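You operate a simulated robot arm through the tools that you are given. There is no shell and no other tool. Be economical: measure what you need, move in short steps, check, and stop when the job is done.

The job below is to be done with a simulated robot arm. You get a single attempt, and the scene is never put back.

## Task
Put both dough balls on the baking tray and press each one flat.

The check looks at the end state, three seconds after you hand in, the way a careful person would. Anything else that was tipped, shoved, dropped, spilled or broken makes it a failure.

## Robot
A 6-joint arm with a two-finger parallel gripper, fixed in place. Base frame: the origin is at the foot of the arm, x ahead of it, y to its left, z up; the work surface is at about z = 0.91. Lengths are in m, angles in rad, forces in N, time in s.
With the tool pointing down near the work surface it reaches from about 0.24 to 0.62 m from the base axis. Its first joint turns from -1.152 to 1.152 rad. Payload 2.7 kg.
The TCP is the grasp point between the finger pads, 0.023 m short of the fingertips. In the tool frame z runs along the fingers and y along their closing line. Largest opening 0.094 m; finger width 0.038, thickness 0.01; the body of the gripper, 0.054 by 0.096 m, starts 0.039 m behind the TCP.
Orientation is that of the tool frame in the base frame, as [roll, pitch, yaw] about the fixed x, y, z axes, in that order (R = Rz(yaw) Ry(pitch) Rx(roll)). With the fingers straight down and closing along the base's y, the tool's x points along the base's -x, its y along +y and its z along -z.

## Interface
- The arm moves only by the tool play_rows. Its argument "deltas" is a list of rows, each an object of numbers (a shift or turn left out is 0, a gripper value left out holds the last): "x", "y", "z": the shift along the base's x, y, z in m; "wx", "wy", "wz": the turn, a rotation vector about the base's x, y, z in rad; "fingers": the opening, from 0 (shut) to 1 (fully open). In form: [{"x": .., "y": .., "z": .., "wx": .., "wy": .., "wz": .., "fingers": ..}, ...]. A call has 1 to 12 rows; each row shifts and turns the commanded pose from where the row before left it. Each row takes 0.2 s and may step no farther than 0.05 m and 0.15 rad from the row before; otherwise, or with a gripper value out of range, the whole call is refused. A pose out of reach is approached as far as the arm can. The call stops where the force on the tool passes 70 N (or 10 N more than at its start, if that is more) or the arm is blocked; 0.2 s more then pass. The fingers move at their own pace (about 0.045 m/s each) and stop on an object; they squeeze with about 32 N. The grip force told is the motor's: it shows also when the fingers shut on nothing. Time passes only in rows, and 0.2 s behind the last, so rows that do not move let the fingers close. It gives the time, the measured TCP pose, the force on the tool (base axes), the opening and the grip force at its end, in the units of the frame above (readings bear some noise), and new pictures: "show" is both (left out), scene, wrist or none.
- Cameras (640 x 400 px; columns grow to the right, rows downward): "scene" is fixed at [0.0909, -0.4486, 1.4014]; the picture's right is [0.58, -0.81, 0.00], its down [-0.49, -0.35, -0.80] and it looks along [0.65, 0.47, -0.60] (base axes); focal length 312 px, centre (320, 200). "wrist" rides on the gripper at [-0.039, 0, -0.044] in the tool frame; the picture's right is [0.00, -1.00, 0.00], its down [0.97, 0.00, -0.24] and it looks along [0.24, 0.00, 0.97] (tool axes); focal length 218 px, centre (320, 200). There is no depth. A picture from a camera that has moved, and an enlarged one, comes with that camera's place and axes in the base frame and with its lens.
- close_up(camera, box): a new picture of the part [left, top, right, bottom] of that camera's present view, enlarged. The clock stands still meanwhile.
- hand_in(): hands the job in; it is judged then, once.

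Work in short steps. Places have to be worked out from the pictures, the camera data and where the tool is seen: move nearer, look again, correct. Check each grasp and each placing, and mend what went wrong. You have 120 turns and 150 pictures in all, those below and enlarged ones among them. Open the gripper and draw the arm clear of the work before you hand the job in, unless the task says otherwise; then end with one line.

The tools are called after "Call:" as a command line: name --argument value ..., lists and objects as JSON in quotes. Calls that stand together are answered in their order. play_rows: Moves the arm, as the interface text tells. Its arguments: {"type":"object","properties":{"deltas":{"type":"array"},"show":{"type":"string","enum":["both","scene","wrist","none"]}},"required":["deltas"]} The other tools are called the same way: close_up (camera, box) takes an enlarged picture of a part of a camera's view; hand_in () hands the job in.

At the start:

```text
t: 0.0
tcp_pos: [0.3911, -0.1575, 1.1492]
ee_rot: [3.14, 0.0, -3.141]
wrist_force: [0.4, -0.5, 0.2]
gripper_width: 0.0938
gripper_force: 0.2
```

scene: 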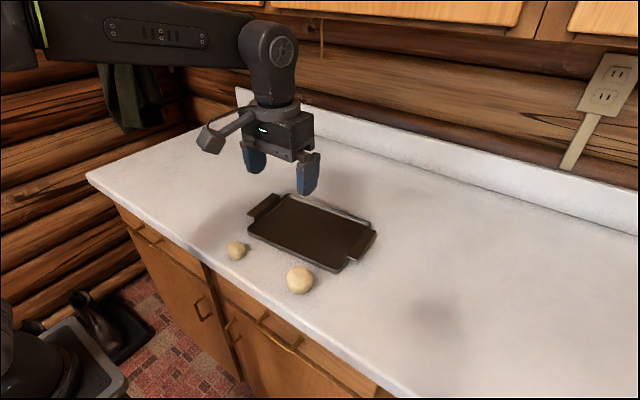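
wrist: 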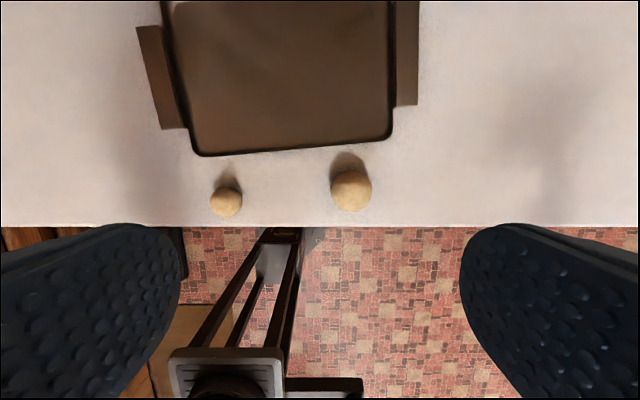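

The larger ball is judged at (0.376, -0.196), the smaller at (0.360, -0.040). The tray spans about x 0.43–0.60 and y -0.24–0.0. I move above the larger ball and look again.

Call:
play_rows --deltas '[{"x": -0.015, "y": -0.038, "fingers": 1}, {"z": -0.04}, {"z": -0.04}, {"z": -0.04}, {}]'

```text
t: 1.2
tcp_pos: [0.3756, -0.1953, 1.0289]
ee_rot: [3.141, 0.001, -3.141]
wrist_force: [-0.5, 0.1, -0.7]
gripper_width: 0.0942
gripper_force: 0.0
camera wrist: at [0.4147, -0.1964, 1.0742], right [0.0, -1.0, 0.0], down [-0.97, 0.0, 0.24], along [-0.24, 0.0, -0.97], focal length 218 px, centre (320, 200)
```

scene: 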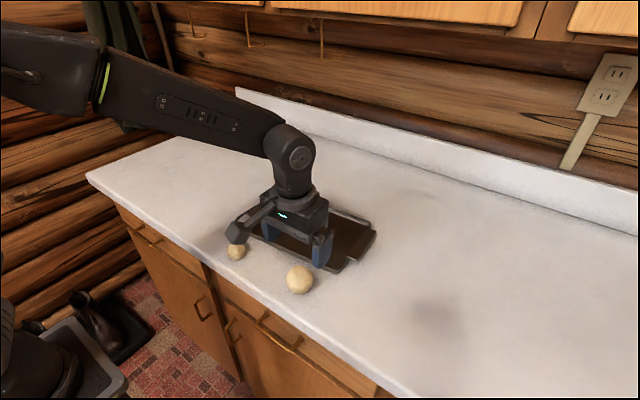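
wrist: 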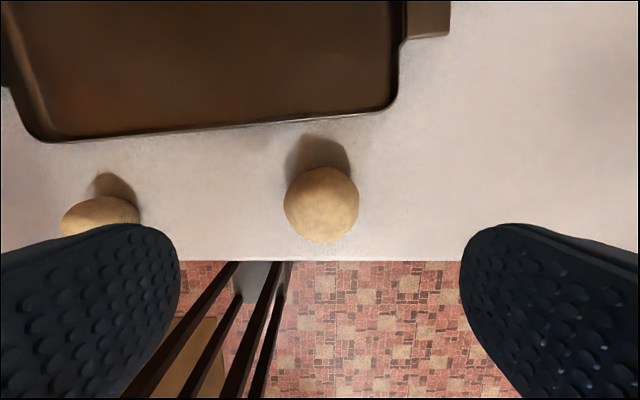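

The ball is centred at about (0.377, -0.196), 50 mm across. I lower to its middle and close.

Call:
play_rows --deltas '[{"x": 0.001, "z": -0.04}, {"z": -0.03}, {"z": -0.02}, {}, {"fingers": 0.45}, {}, {}, {}]'

```text
t: 3.0
tcp_pos: [0.3765, -0.1943, 0.9384]
ee_rot: [-3.14, 0.001, 3.141]
wrist_force: [-0.4, -0.5, 0.0]
gripper_width: 0.0491
gripper_force: 32.4
camera wrist: at [0.415, -0.1965, 0.9843], right [0.0, -1.0, 0.0], down [-0.97, 0.0, 0.24], along [-0.24, 0.0, -0.97], focal length 218 px, centre (320, 200)
```

scene: 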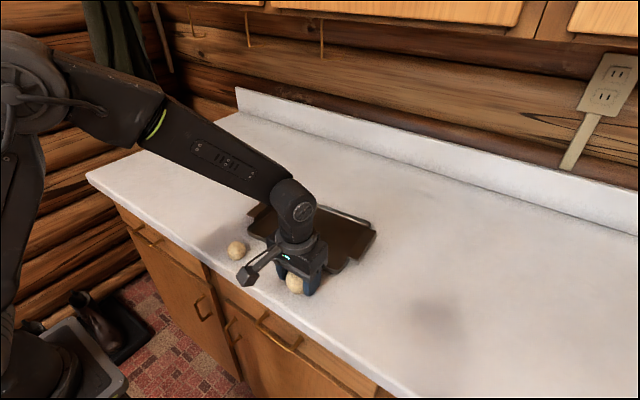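
wrist: 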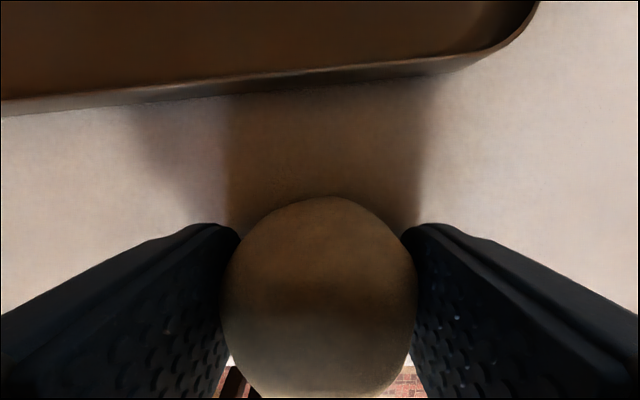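

Gripped at 49 mm width and 32 N. I lift it and look.

Call:
play_rows --deltas '[{"z": 0.04}, {"z": 0.04}, {"x": 0.04, "y": 0.005}, {"x": 0.04, "y": 0.005}, {"x": 0.04, "y": 0.005}, {"x": 0.025, "y": 0.005}, {}]'

```text
t: 4.6
tcp_pos: [0.5226, -0.1759, 1.0187]
ee_rot: [-3.141, 0.001, -3.141]
wrist_force: [0.0, -0.5, -0.5]
gripper_width: 0.0492
gripper_force: 31.8
camera wrist: at [0.5614, -0.1775, 1.0651], right [0.0, -1.0, 0.0], down [-0.97, 0.0, 0.24], along [-0.24, 0.0, -0.97], focal length 218 px, centre (320, 200)
```

scene: 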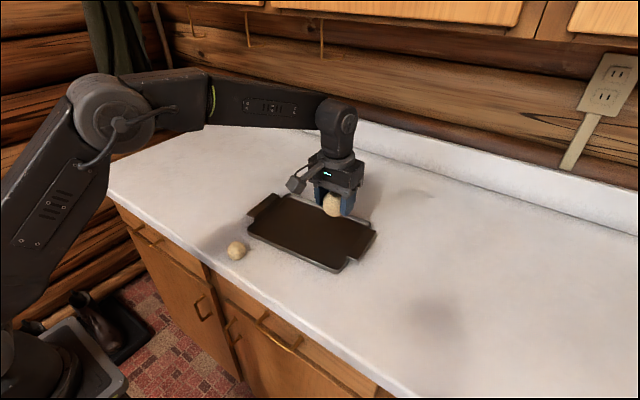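
wrist: 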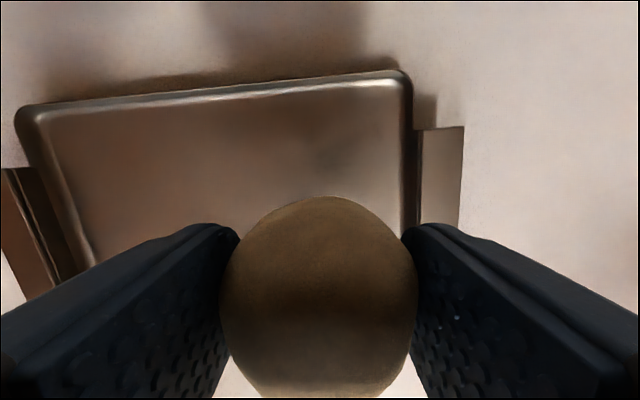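

The ball is held above the tray; its inside runs about y -0.235 to 0. I nudge to y -0.17 and x 0.517, lower in steps until it is near the tray floor.

Call:
play_rows --deltas '[{"x": -0.005, "y": 0.006, "z": -0.03}, {"z": -0.03}, {"z": -0.012}, {"z": -0.004}, {}]'

Call:
close_up --camera "scene" --box '[230, 140, 390, 280]'

```text
t: 5.8
tcp_pos: [0.5162, -0.17, 0.942]
ee_rot: [3.141, 0.0, -3.141]
wrist_force: [0.4, 0.9, 1.9]
gripper_width: 0.0496
gripper_force: 32.3
camera wrist: at [0.5557, -0.1715, 0.9882], right [0.0, -1.0, 0.0], down [-0.97, 0.0, 0.24], along [-0.24, 0.0, -0.97], focal length 218 px, centre (320, 200)
```

scene: 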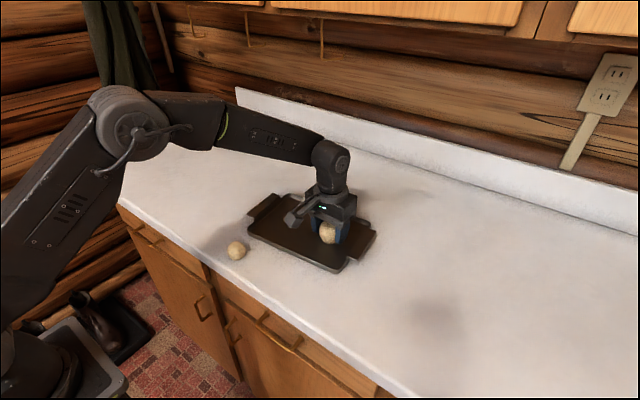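
wrist: 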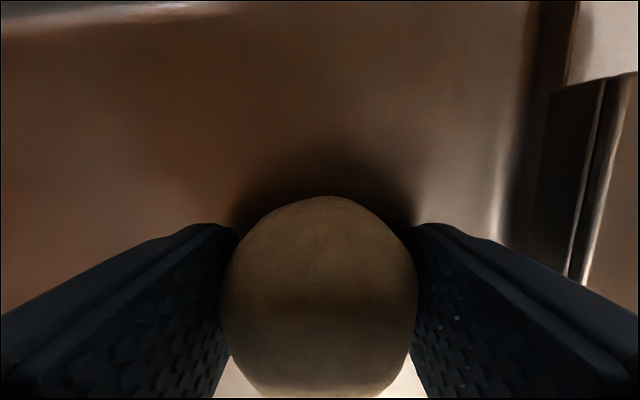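

```text
2.86 times, centred on (310, 210) of scene
camera zoom: at [0.0909, -0.4486, 1.4014], right [0.58, -0.81, 0.0], down [-0.49, -0.35, -0.8], along [0.65, 0.47, -0.6], focal length 890 px, centre (349, 171)
```

zoom: 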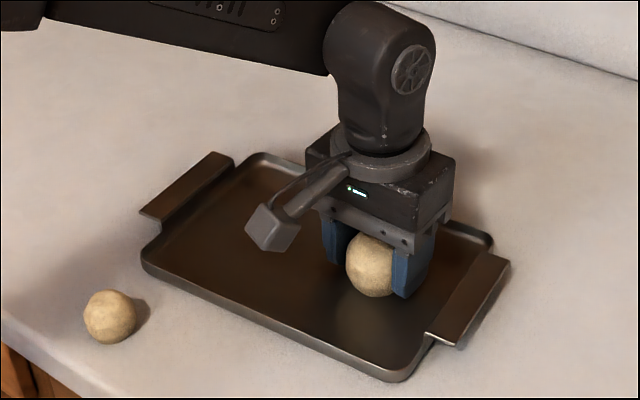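

A slight upward force and the view indicate it is touching the tray floor. I open partly and rise straight up.

Call:
play_rows --deltas '[{"fingers": 0.62}, {"fingers": 0.7}, {"z": 0.03}, {"z": 0.04}, {"z": 0.03}, {}]'

```text
t: 7.2
tcp_pos: [0.5169, -0.1697, 1.043]
ee_rot: [-3.141, 0.0, 3.141]
wrist_force: [1.3, 0.7, -0.5]
gripper_width: 0.0659
gripper_force: 0.0
camera wrist: at [0.556, -0.1705, 1.0883], right [0.0, -1.0, 0.0], down [-0.97, 0.0, 0.24], along [-0.24, 0.0, -0.97], focal length 218 px, centre (320, 200)
```

scene: 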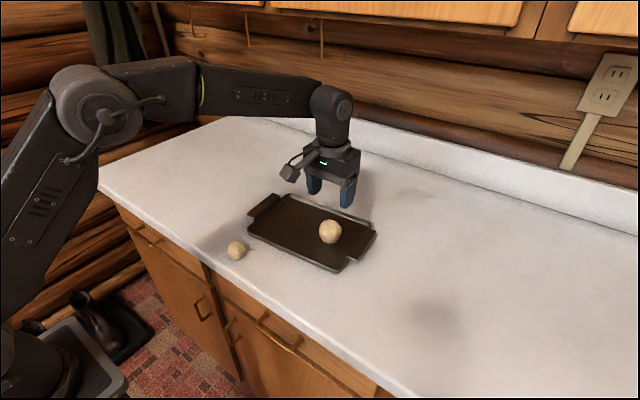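
wrist: 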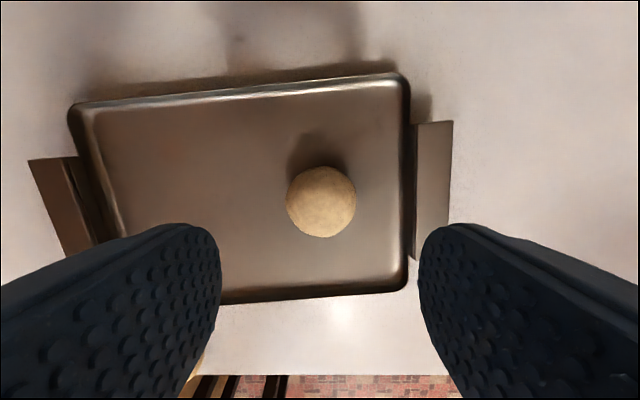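

The ball stayed put at (0.518, -0.171). I close the fingers and come down centred on its top, then start pressing gently.

Call:
play_rows --deltas '[{"x": 0.001, "y": -0.001, "fingers": 0}, {}, {}, {}, {"z": -0.03}, {"z": -0.02}, {"z": -0.005}, {"z": -0.005}, {"z": -0.005}, {}]'

```text
t: 9.4
tcp_pos: [0.5177, -0.17, 0.9784]
ee_rot: [-3.14, -0.001, 3.139]
wrist_force: [-0.6, -1.2, 0.1]
gripper_width: 0.0
gripper_force: 31.6
camera wrist: at [0.5569, -0.1722, 1.0234], right [0.0, -1.0, 0.0], down [-0.97, 0.0, 0.24], along [-0.24, 0.0, -0.97], focal length 218 px, centre (320, 200)
```

scene: 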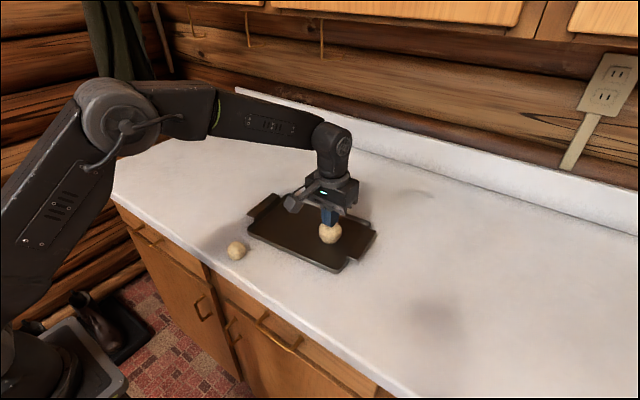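
wrist: 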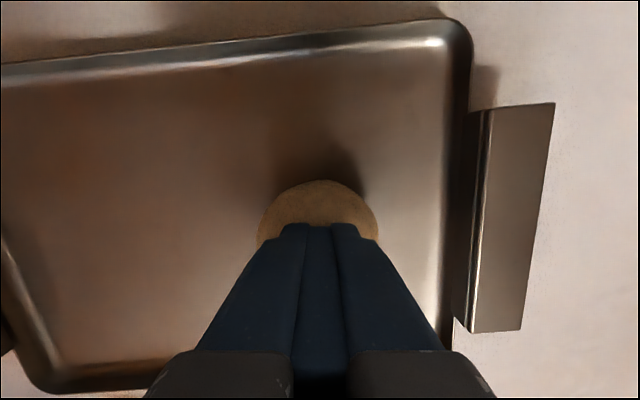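

No force yet, tips at about 0.955. I continue down in small steps.

Call:
play_rows --deltas '[{"z": -0.003}, {"z": -0.003}, {"z": -0.003}, {"z": -0.003}, {}]' --show "wrist"

Call:
close_up --camera "scene" --box '[270, 160, 390, 280]'

```text
t: 10.6
tcp_pos: [0.5184, -0.1705, 0.9656]
ee_rot: [3.141, -0.001, -3.141]
wrist_force: [0.1, -0.6, 0.7]
gripper_width: 0.0
gripper_force: 32.5
camera wrist: at [0.5568, -0.1725, 1.0112], right [0.0, -1.0, 0.0], down [-0.97, 0.0, 0.24], along [-0.24, 0.0, -0.97], focal length 218 px, centre (320, 200)
```

wrist: 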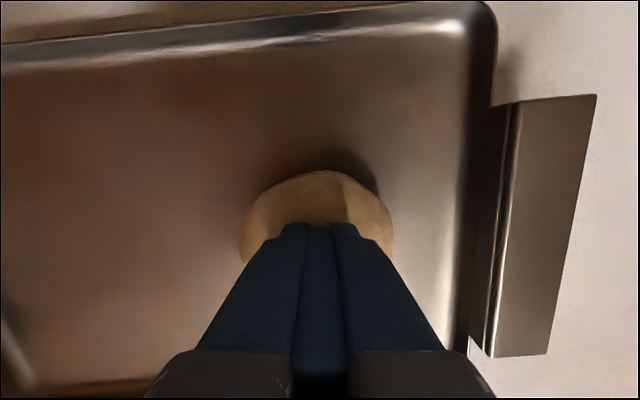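

```text
3.33 times, centred on (330, 220) of scene
camera zoom: at [0.0909, -0.4486, 1.4014], right [0.58, -0.81, 0.0], down [-0.49, -0.35, -0.8], along [0.65, 0.47, -0.6], focal length 1039 px, centre (287, 133)
```

zoom: 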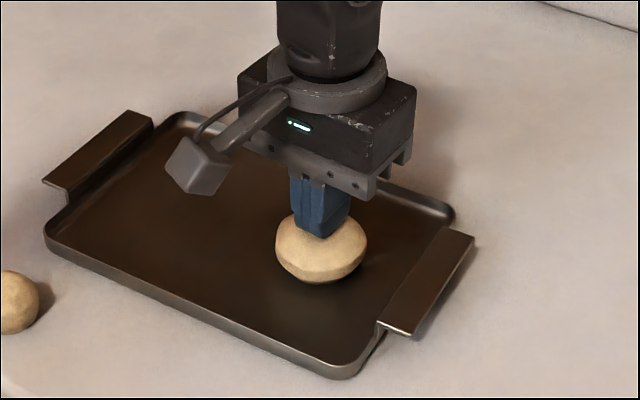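

The ball flattens and spreads under the tips with hardly any force. I keep pressing to about a third of its height.

Call:
play_rows --deltas '[{"z": -0.004}, {"z": -0.004}, {"z": -0.004}, {"z": -0.003}, {}]' --show "wrist"

Call:
close_up --camera "scene" --box '[270, 160, 390, 280]'

```text
t: 11.8
tcp_pos: [0.5188, -0.1719, 0.9533]
ee_rot: [3.141, 0.002, -3.14]
wrist_force: [-8.8, 5.9, 18.9]
gripper_width: 0.0
gripper_force: 31.4
camera wrist: at [0.5571, -0.1727, 0.9985], right [0.0, -1.0, 0.0], down [-0.97, 0.0, 0.24], along [-0.24, 0.0, -0.97], focal length 218 px, centre (320, 200)
```

wrist: 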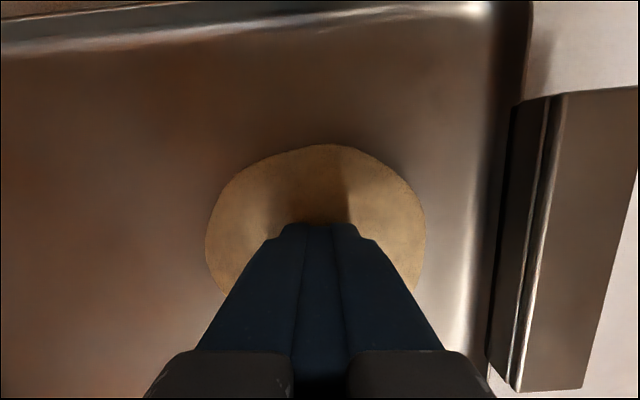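

```text
3.33 times, centred on (330, 220) of scene
camera zoom: at [0.0904, -0.4484, 1.4015], right [0.58, -0.81, 0.0], down [-0.49, -0.35, -0.8], along [0.65, 0.47, -0.6], focal length 1039 px, centre (287, 133)
```

zoom: 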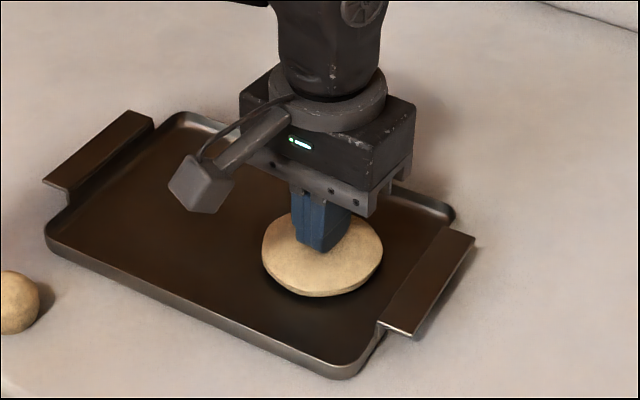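

It has spread into a disc about 15 mm thick and now resists with 19 N, so it is flat. I rise straight and look.

Call:
play_rows --deltas '[{"z": 0.02}, {"z": 0.04}, {"z": 0.04}, {}]'

```text
t: 12.8
tcp_pos: [0.5184, -0.1708, 1.0501]
ee_rot: [3.142, -0.001, -3.141]
wrist_force: [0.3, 0.7, 0.4]
gripper_width: 0.0
gripper_force: 32.2
camera wrist: at [0.5576, -0.1719, 1.0961], right [0.0, -1.0, 0.0], down [-0.97, 0.0, 0.24], along [-0.24, 0.0, -0.97], focal length 218 px, centre (320, 200)
```

scene: 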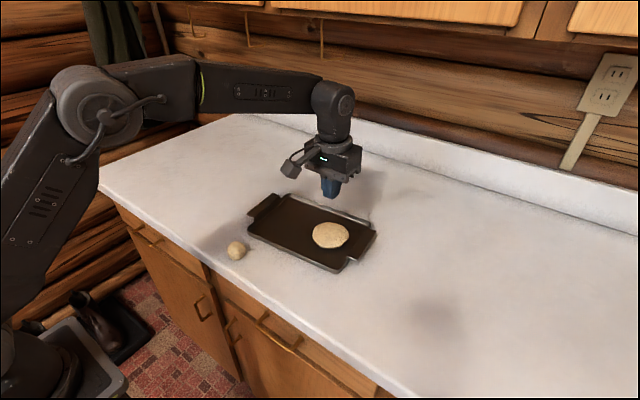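
wrist: 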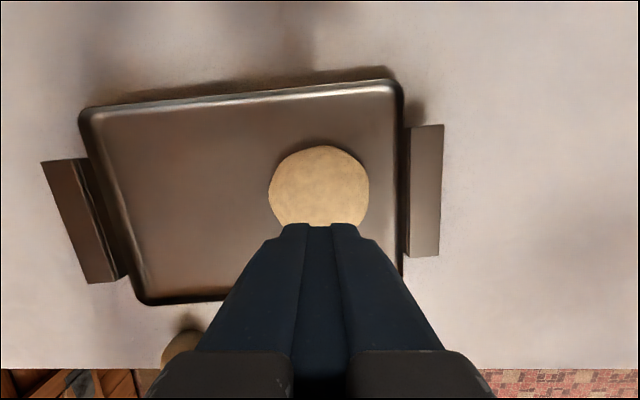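

The first dough is a flat disc (radius about 40 mm) on the tray. Next I move above the smaller ball and open.

Call:
play_rows --deltas '[{"x": -0.0317, "y": 0.0262, "fingers": 1}, {"x": -0.0317, "y": 0.0262}, {"x": -0.0317, "y": 0.0262}, {"x": -0.0317, "y": 0.0262}, {"x": -0.0317, "y": 0.0262}, {"z": -0.025}, {}]'

```text
t: 14.4
tcp_pos: [0.3584, -0.0385, 1.0266]
ee_rot: [3.141, 0.0, -3.141]
wrist_force: [0.8, 0.0, 0.6]
gripper_width: 0.0939
gripper_force: 0.0
camera wrist: at [0.397, -0.0407, 1.0731], right [0.0, -1.0, 0.0], down [-0.97, 0.0, 0.24], along [-0.24, 0.0, -0.97], focal length 218 px, centre (320, 200)
```

scene: 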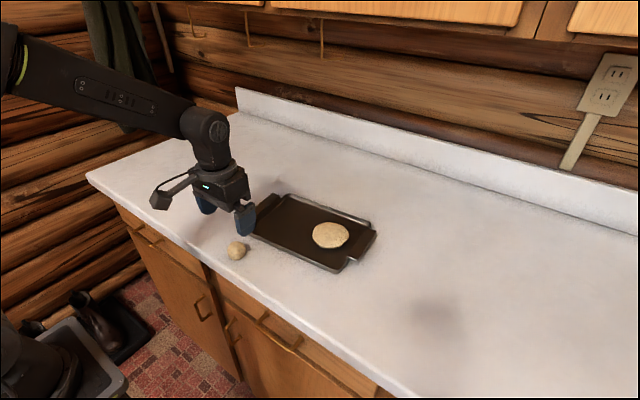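
wrist: 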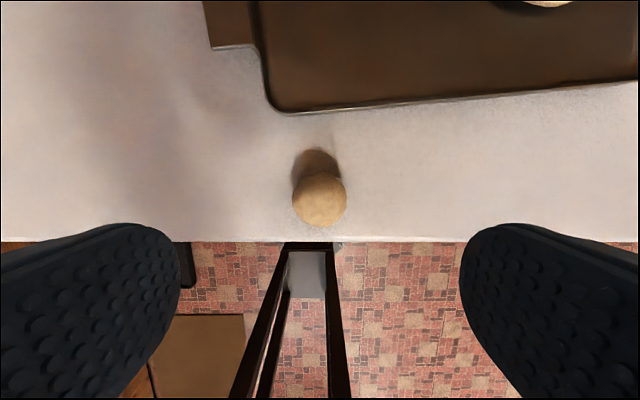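

The ball is at (0.3605, -0.040), about 37 mm across, right under the tool. I lower and grip.

Call:
play_rows --deltas '[{"x": 0.001, "z": -0.04}, {"z": -0.03}, {"z": -0.02}, {}, {"fingers": 0.3}, {}, {}, {}, {}]'

```text
t: 16.4
tcp_pos: [0.3619, -0.0413, 0.9381]
ee_rot: [-3.141, 0.001, 3.141]
wrist_force: [0.0, 0.6, -0.5]
gripper_width: 0.0357
gripper_force: 32.1
camera wrist: at [0.4009, -0.0419, 0.983], right [0.0, -1.0, 0.0], down [-0.97, 0.0, 0.24], along [-0.24, 0.0, -0.97], focal length 218 px, centre (320, 200)
```

scene: 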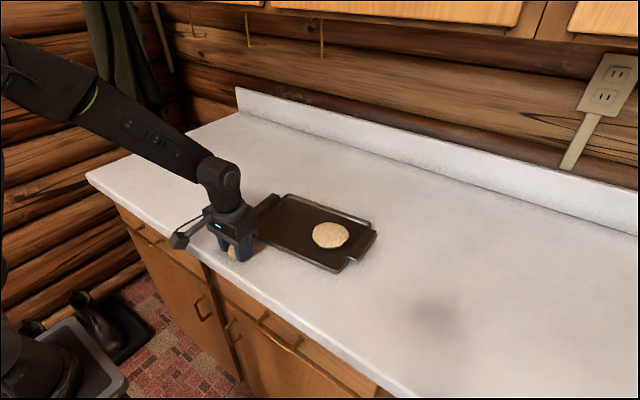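
wrist: 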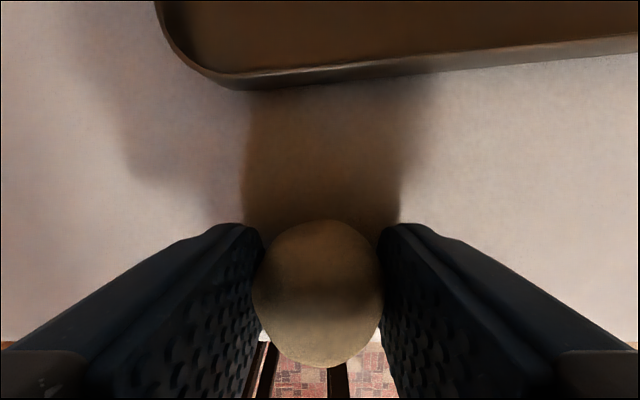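

Gripped at 36 mm, 32 N. I lift and carry it over the free part of the tray, (0.505, -0.058).

Call:
play_rows --deltas '[{"z": 0.04}, {"z": 0.04}, {"x": 0.036, "y": -0.004}, {"x": 0.036, "y": -0.004}, {"x": 0.036, "y": -0.004}, {"x": 0.036, "y": -0.005}, {}]'

```text
t: 18.0
tcp_pos: [0.5049, -0.0571, 1.0152]
ee_rot: [3.141, 0.001, -3.14]
wrist_force: [-0.5, -0.4, -0.9]
gripper_width: 0.0356
gripper_force: 32.2
camera wrist: at [0.5439, -0.0586, 1.0612], right [0.0, -1.0, 0.0], down [-0.97, 0.0, 0.24], along [-0.24, 0.0, -0.97], focal length 218 px, centre (320, 200)
```

scene: 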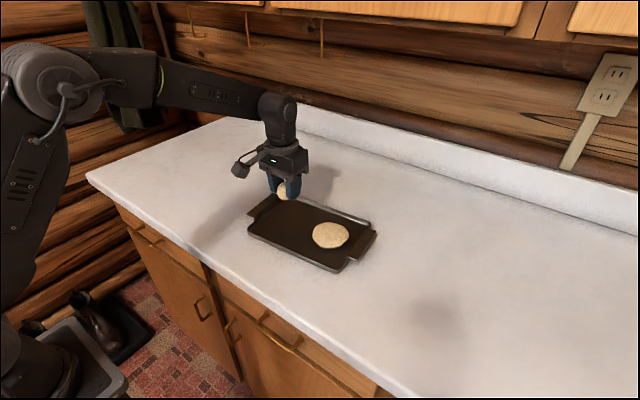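
wrist: 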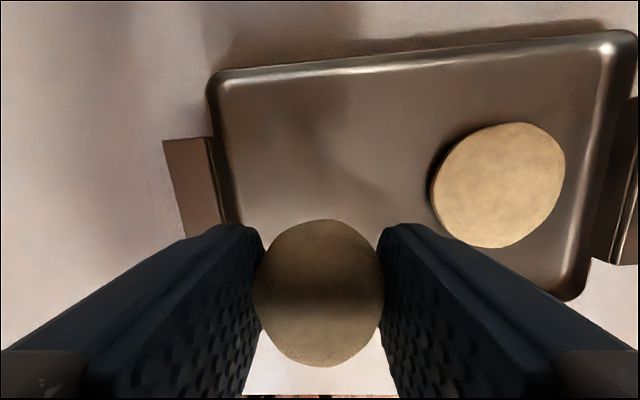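

Room on both sides is fine. I lower it to the tray floor.

Call:
play_rows --deltas '[{"y": -0.004, "z": -0.03}, {"z": -0.03}, {"z": -0.009}, {"z": -0.004}, {}]' --show "none"

Call:
close_up --camera "scene" --box '[230, 140, 390, 280]'

```text
t: 19.2
tcp_pos: [0.5047, -0.0623, 0.9437]
ee_rot: [3.14, 0.0, -3.141]
wrist_force: [-0.1, 0.1, -0.4]
gripper_width: 0.0357
gripper_force: 32.1
```

```text
2.86 times, centred on (310, 210) of scene
camera zoom: at [0.091, -0.4486, 1.4014], right [0.58, -0.81, 0.0], down [-0.49, -0.35, -0.8], along [0.65, 0.47, -0.6], focal length 890 px, centre (349, 171)
```

zoom: 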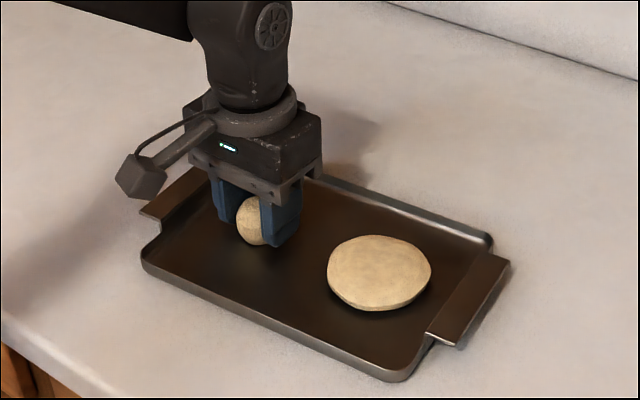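

No contact force yet, so I go 1.5 mm lower, open, and rise.

Call:
play_rows --deltas '[{"z": -0.0015}, {}, {"fingers": 0.5}, {"fingers": 0.6}, {}, {"z": 0.03}, {"z": 0.04}, {"z": 0.03}, {}]'

```text
t: 21.2
tcp_pos: [0.5064, -0.061, 1.0404]
ee_rot: [-3.14, -0.002, 3.14]
wrist_force: [0.0, -0.7, -0.4]
gripper_width: 0.0563
gripper_force: 0.0
camera wrist: at [0.5446, -0.0636, 1.0872], right [0.0, -1.0, 0.0], down [-0.97, 0.0, 0.24], along [-0.24, 0.0, -0.97], focal length 218 px, centre (320, 200)
```

scene: 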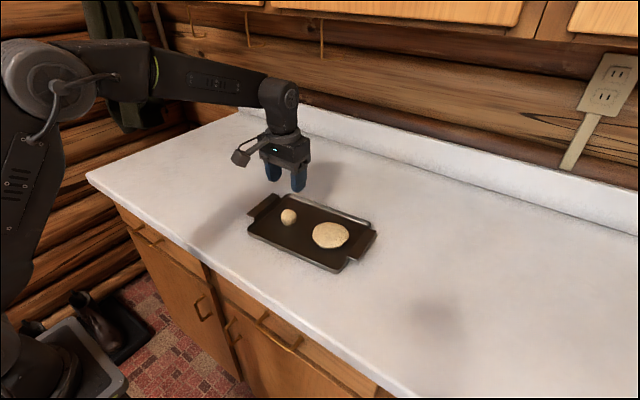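
wrist: 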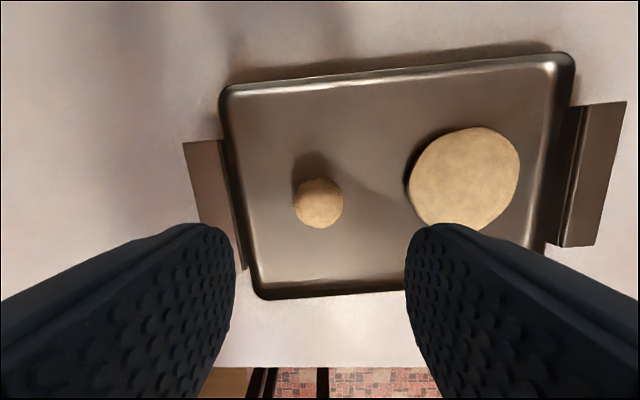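

The ball rests at (0.505, -0.062). I close the fingers and press down on it as before.

Call:
play_rows --deltas '[{"fingers": 0}, {}, {}, {"z": -0.03}, {"z": -0.03}, {"z": -0.005}, {"z": -0.005}, {"z": -0.004}, {"z": -0.004}, {"z": -0.003}, {}]' --show "wrist"

Call:
close_up --camera "scene" --box '[230, 140, 390, 280]'

```text
t: 23.6
tcp_pos: [0.5051, -0.0606, 0.9594]
ee_rot: [3.141, -0.001, -3.141]
wrist_force: [-0.4, -0.4, 0.6]
gripper_width: 0.0
gripper_force: 32.3
camera wrist: at [0.5434, -0.0629, 1.0056], right [0.0, -1.0, 0.0], down [-0.97, 0.0, 0.24], along [-0.24, 0.0, -0.97], focal length 218 px, centre (320, 200)
```

wrist: 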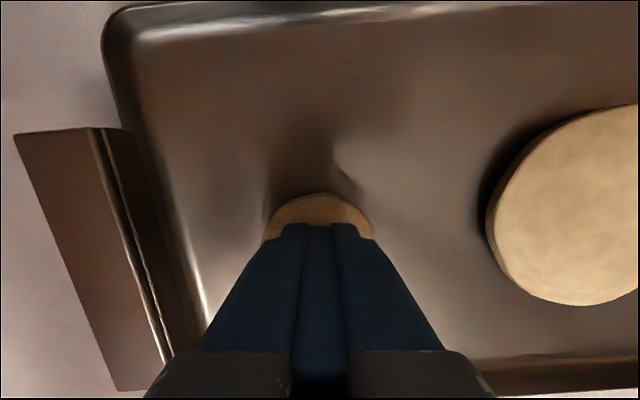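

```text
2.86 times, centred on (310, 210) of scene
camera zoom: at [0.0909, -0.4486, 1.4014], right [0.58, -0.81, 0.0], down [-0.49, -0.35, -0.8], along [0.65, 0.47, -0.6], focal length 890 px, centre (349, 171)
```

zoom: 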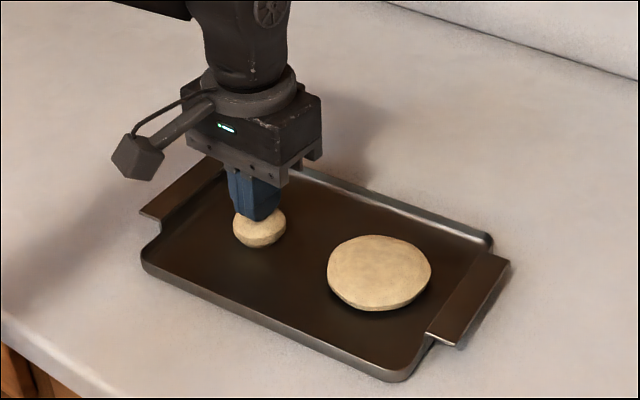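

It is starting to flatten. I continue in small steps until it resists.

Call:
play_rows --deltas '[{"z": -0.003}, {"z": -0.003}, {"z": -0.003}, {"z": -0.003}, {}]' --show "wrist"

Call:
close_up --camera "scene" --box '[230, 140, 390, 280]'

```text
t: 24.8
tcp_pos: [0.5048, -0.0605, 0.9491]
ee_rot: [3.141, 0.003, 3.14]
wrist_force: [-1.9, -0.2, 12.3]
gripper_width: 0.0
gripper_force: 31.7
camera wrist: at [0.5432, -0.0621, 0.9947], right [0.0, -1.0, 0.0], down [-0.97, 0.0, 0.24], along [-0.24, 0.0, -0.97], focal length 218 px, centre (320, 200)
```

wrist: 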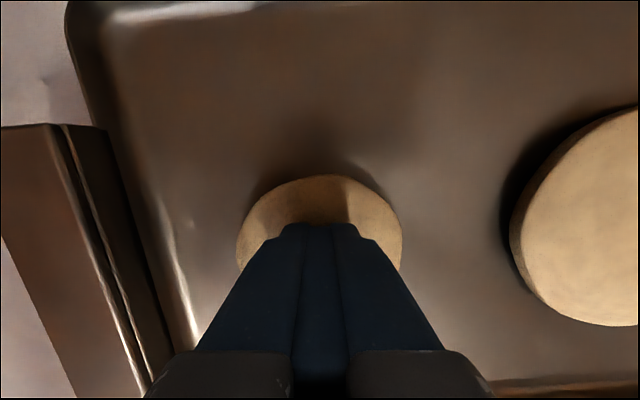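

```text
2.86 times, centred on (310, 210) of scene
camera zoom: at [0.0907, -0.4486, 1.4014], right [0.58, -0.81, 0.0], down [-0.49, -0.35, -0.8], along [0.65, 0.47, -0.6], focal length 890 px, centre (349, 171)
```

zoom: 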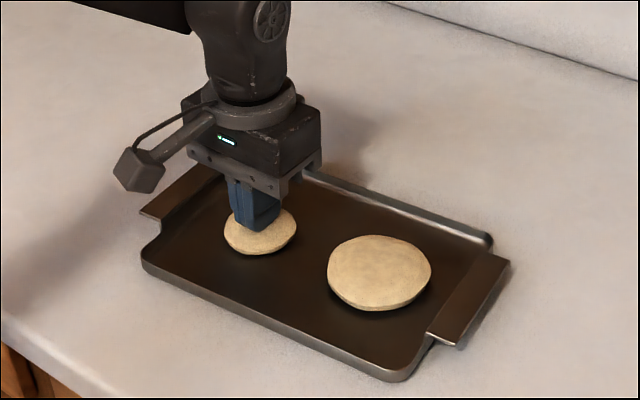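

It resists with 12 N at about 12 mm thick. I press 2 mm more for certainty, then rise clear and back.

Call:
play_rows --deltas '[{"z": -0.001}, {"z": -0.001}, {}]' --show "none"

Call:
play_rows --deltas '[{"z": 0.02}, {"z": 0.04}, {"z": 0.04}, {"z": 0.05}, {"z": 0.05, "fingers": 1}, {"x": -0.04}, {"x": -0.04}, {"x": -0.04}, {}]'

Call:
close_up --camera "scene" --box '[230, 160, 390, 280]'

```text
t: 25.6
tcp_pos: [0.5049, -0.0608, 0.9483]
ee_rot: [-3.14, 0.006, -3.141]
wrist_force: [-10.2, 1.0, 33.6]
gripper_width: 0.0
gripper_force: 31.8
```

```text
t: 27.6
tcp_pos: [0.3835, -0.0614, 1.1469]
ee_rot: [-3.141, 0.0, -3.141]
wrist_force: [0.0, 0.2, -0.3]
gripper_width: 0.094
gripper_force: 0.0
camera wrist: at [0.4228, -0.0628, 1.1921], right [0.0, -1.0, 0.0], down [-0.97, 0.0, 0.24], along [-0.24, 0.0, -0.97], focal length 218 px, centre (320, 200)
```

scene: 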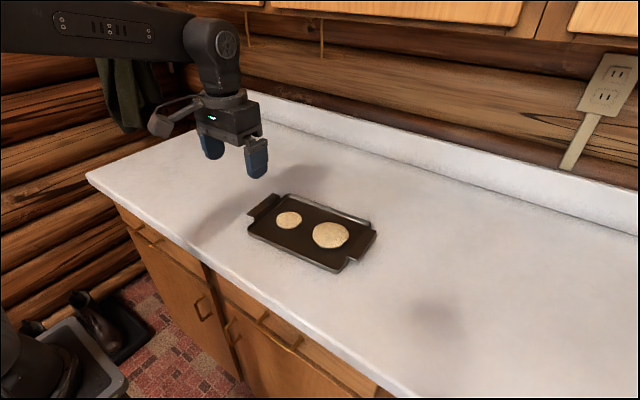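
wrist: 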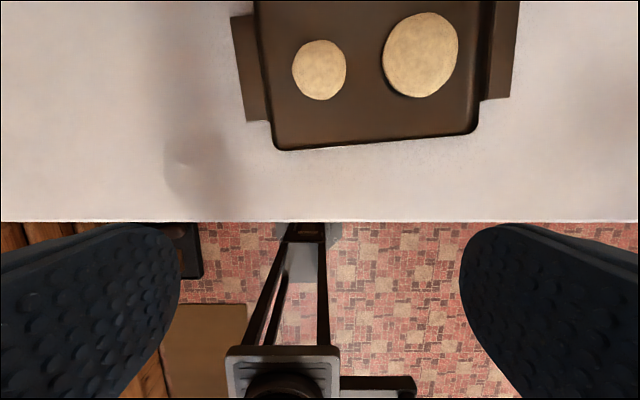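

```text
3.33 times, centred on (310, 220) of scene
camera zoom: at [0.0909, -0.4486, 1.4014], right [0.58, -0.81, 0.0], down [-0.49, -0.35, -0.8], along [0.65, 0.47, -0.6], focal length 1039 px, centre (353, 133)
```

zoom: 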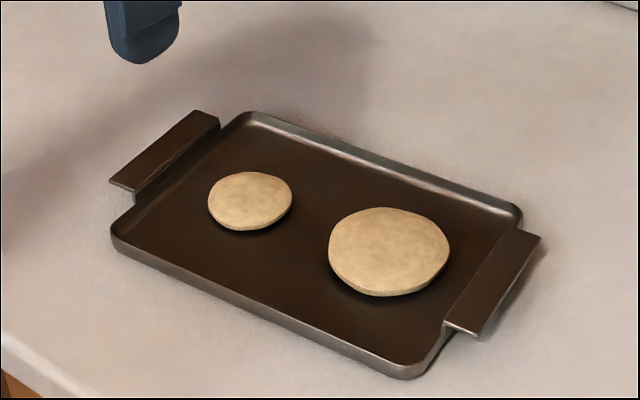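

Both doughs are flat discs lying inside the tray, the tray has not moved, and the arm is clear with the gripper open. I hand in.

Call:
hand_in

```text
The job is handed in.
```

Both dough balls are on the baking tray and pressed flat; nothing else was moved, and the job is handed in.
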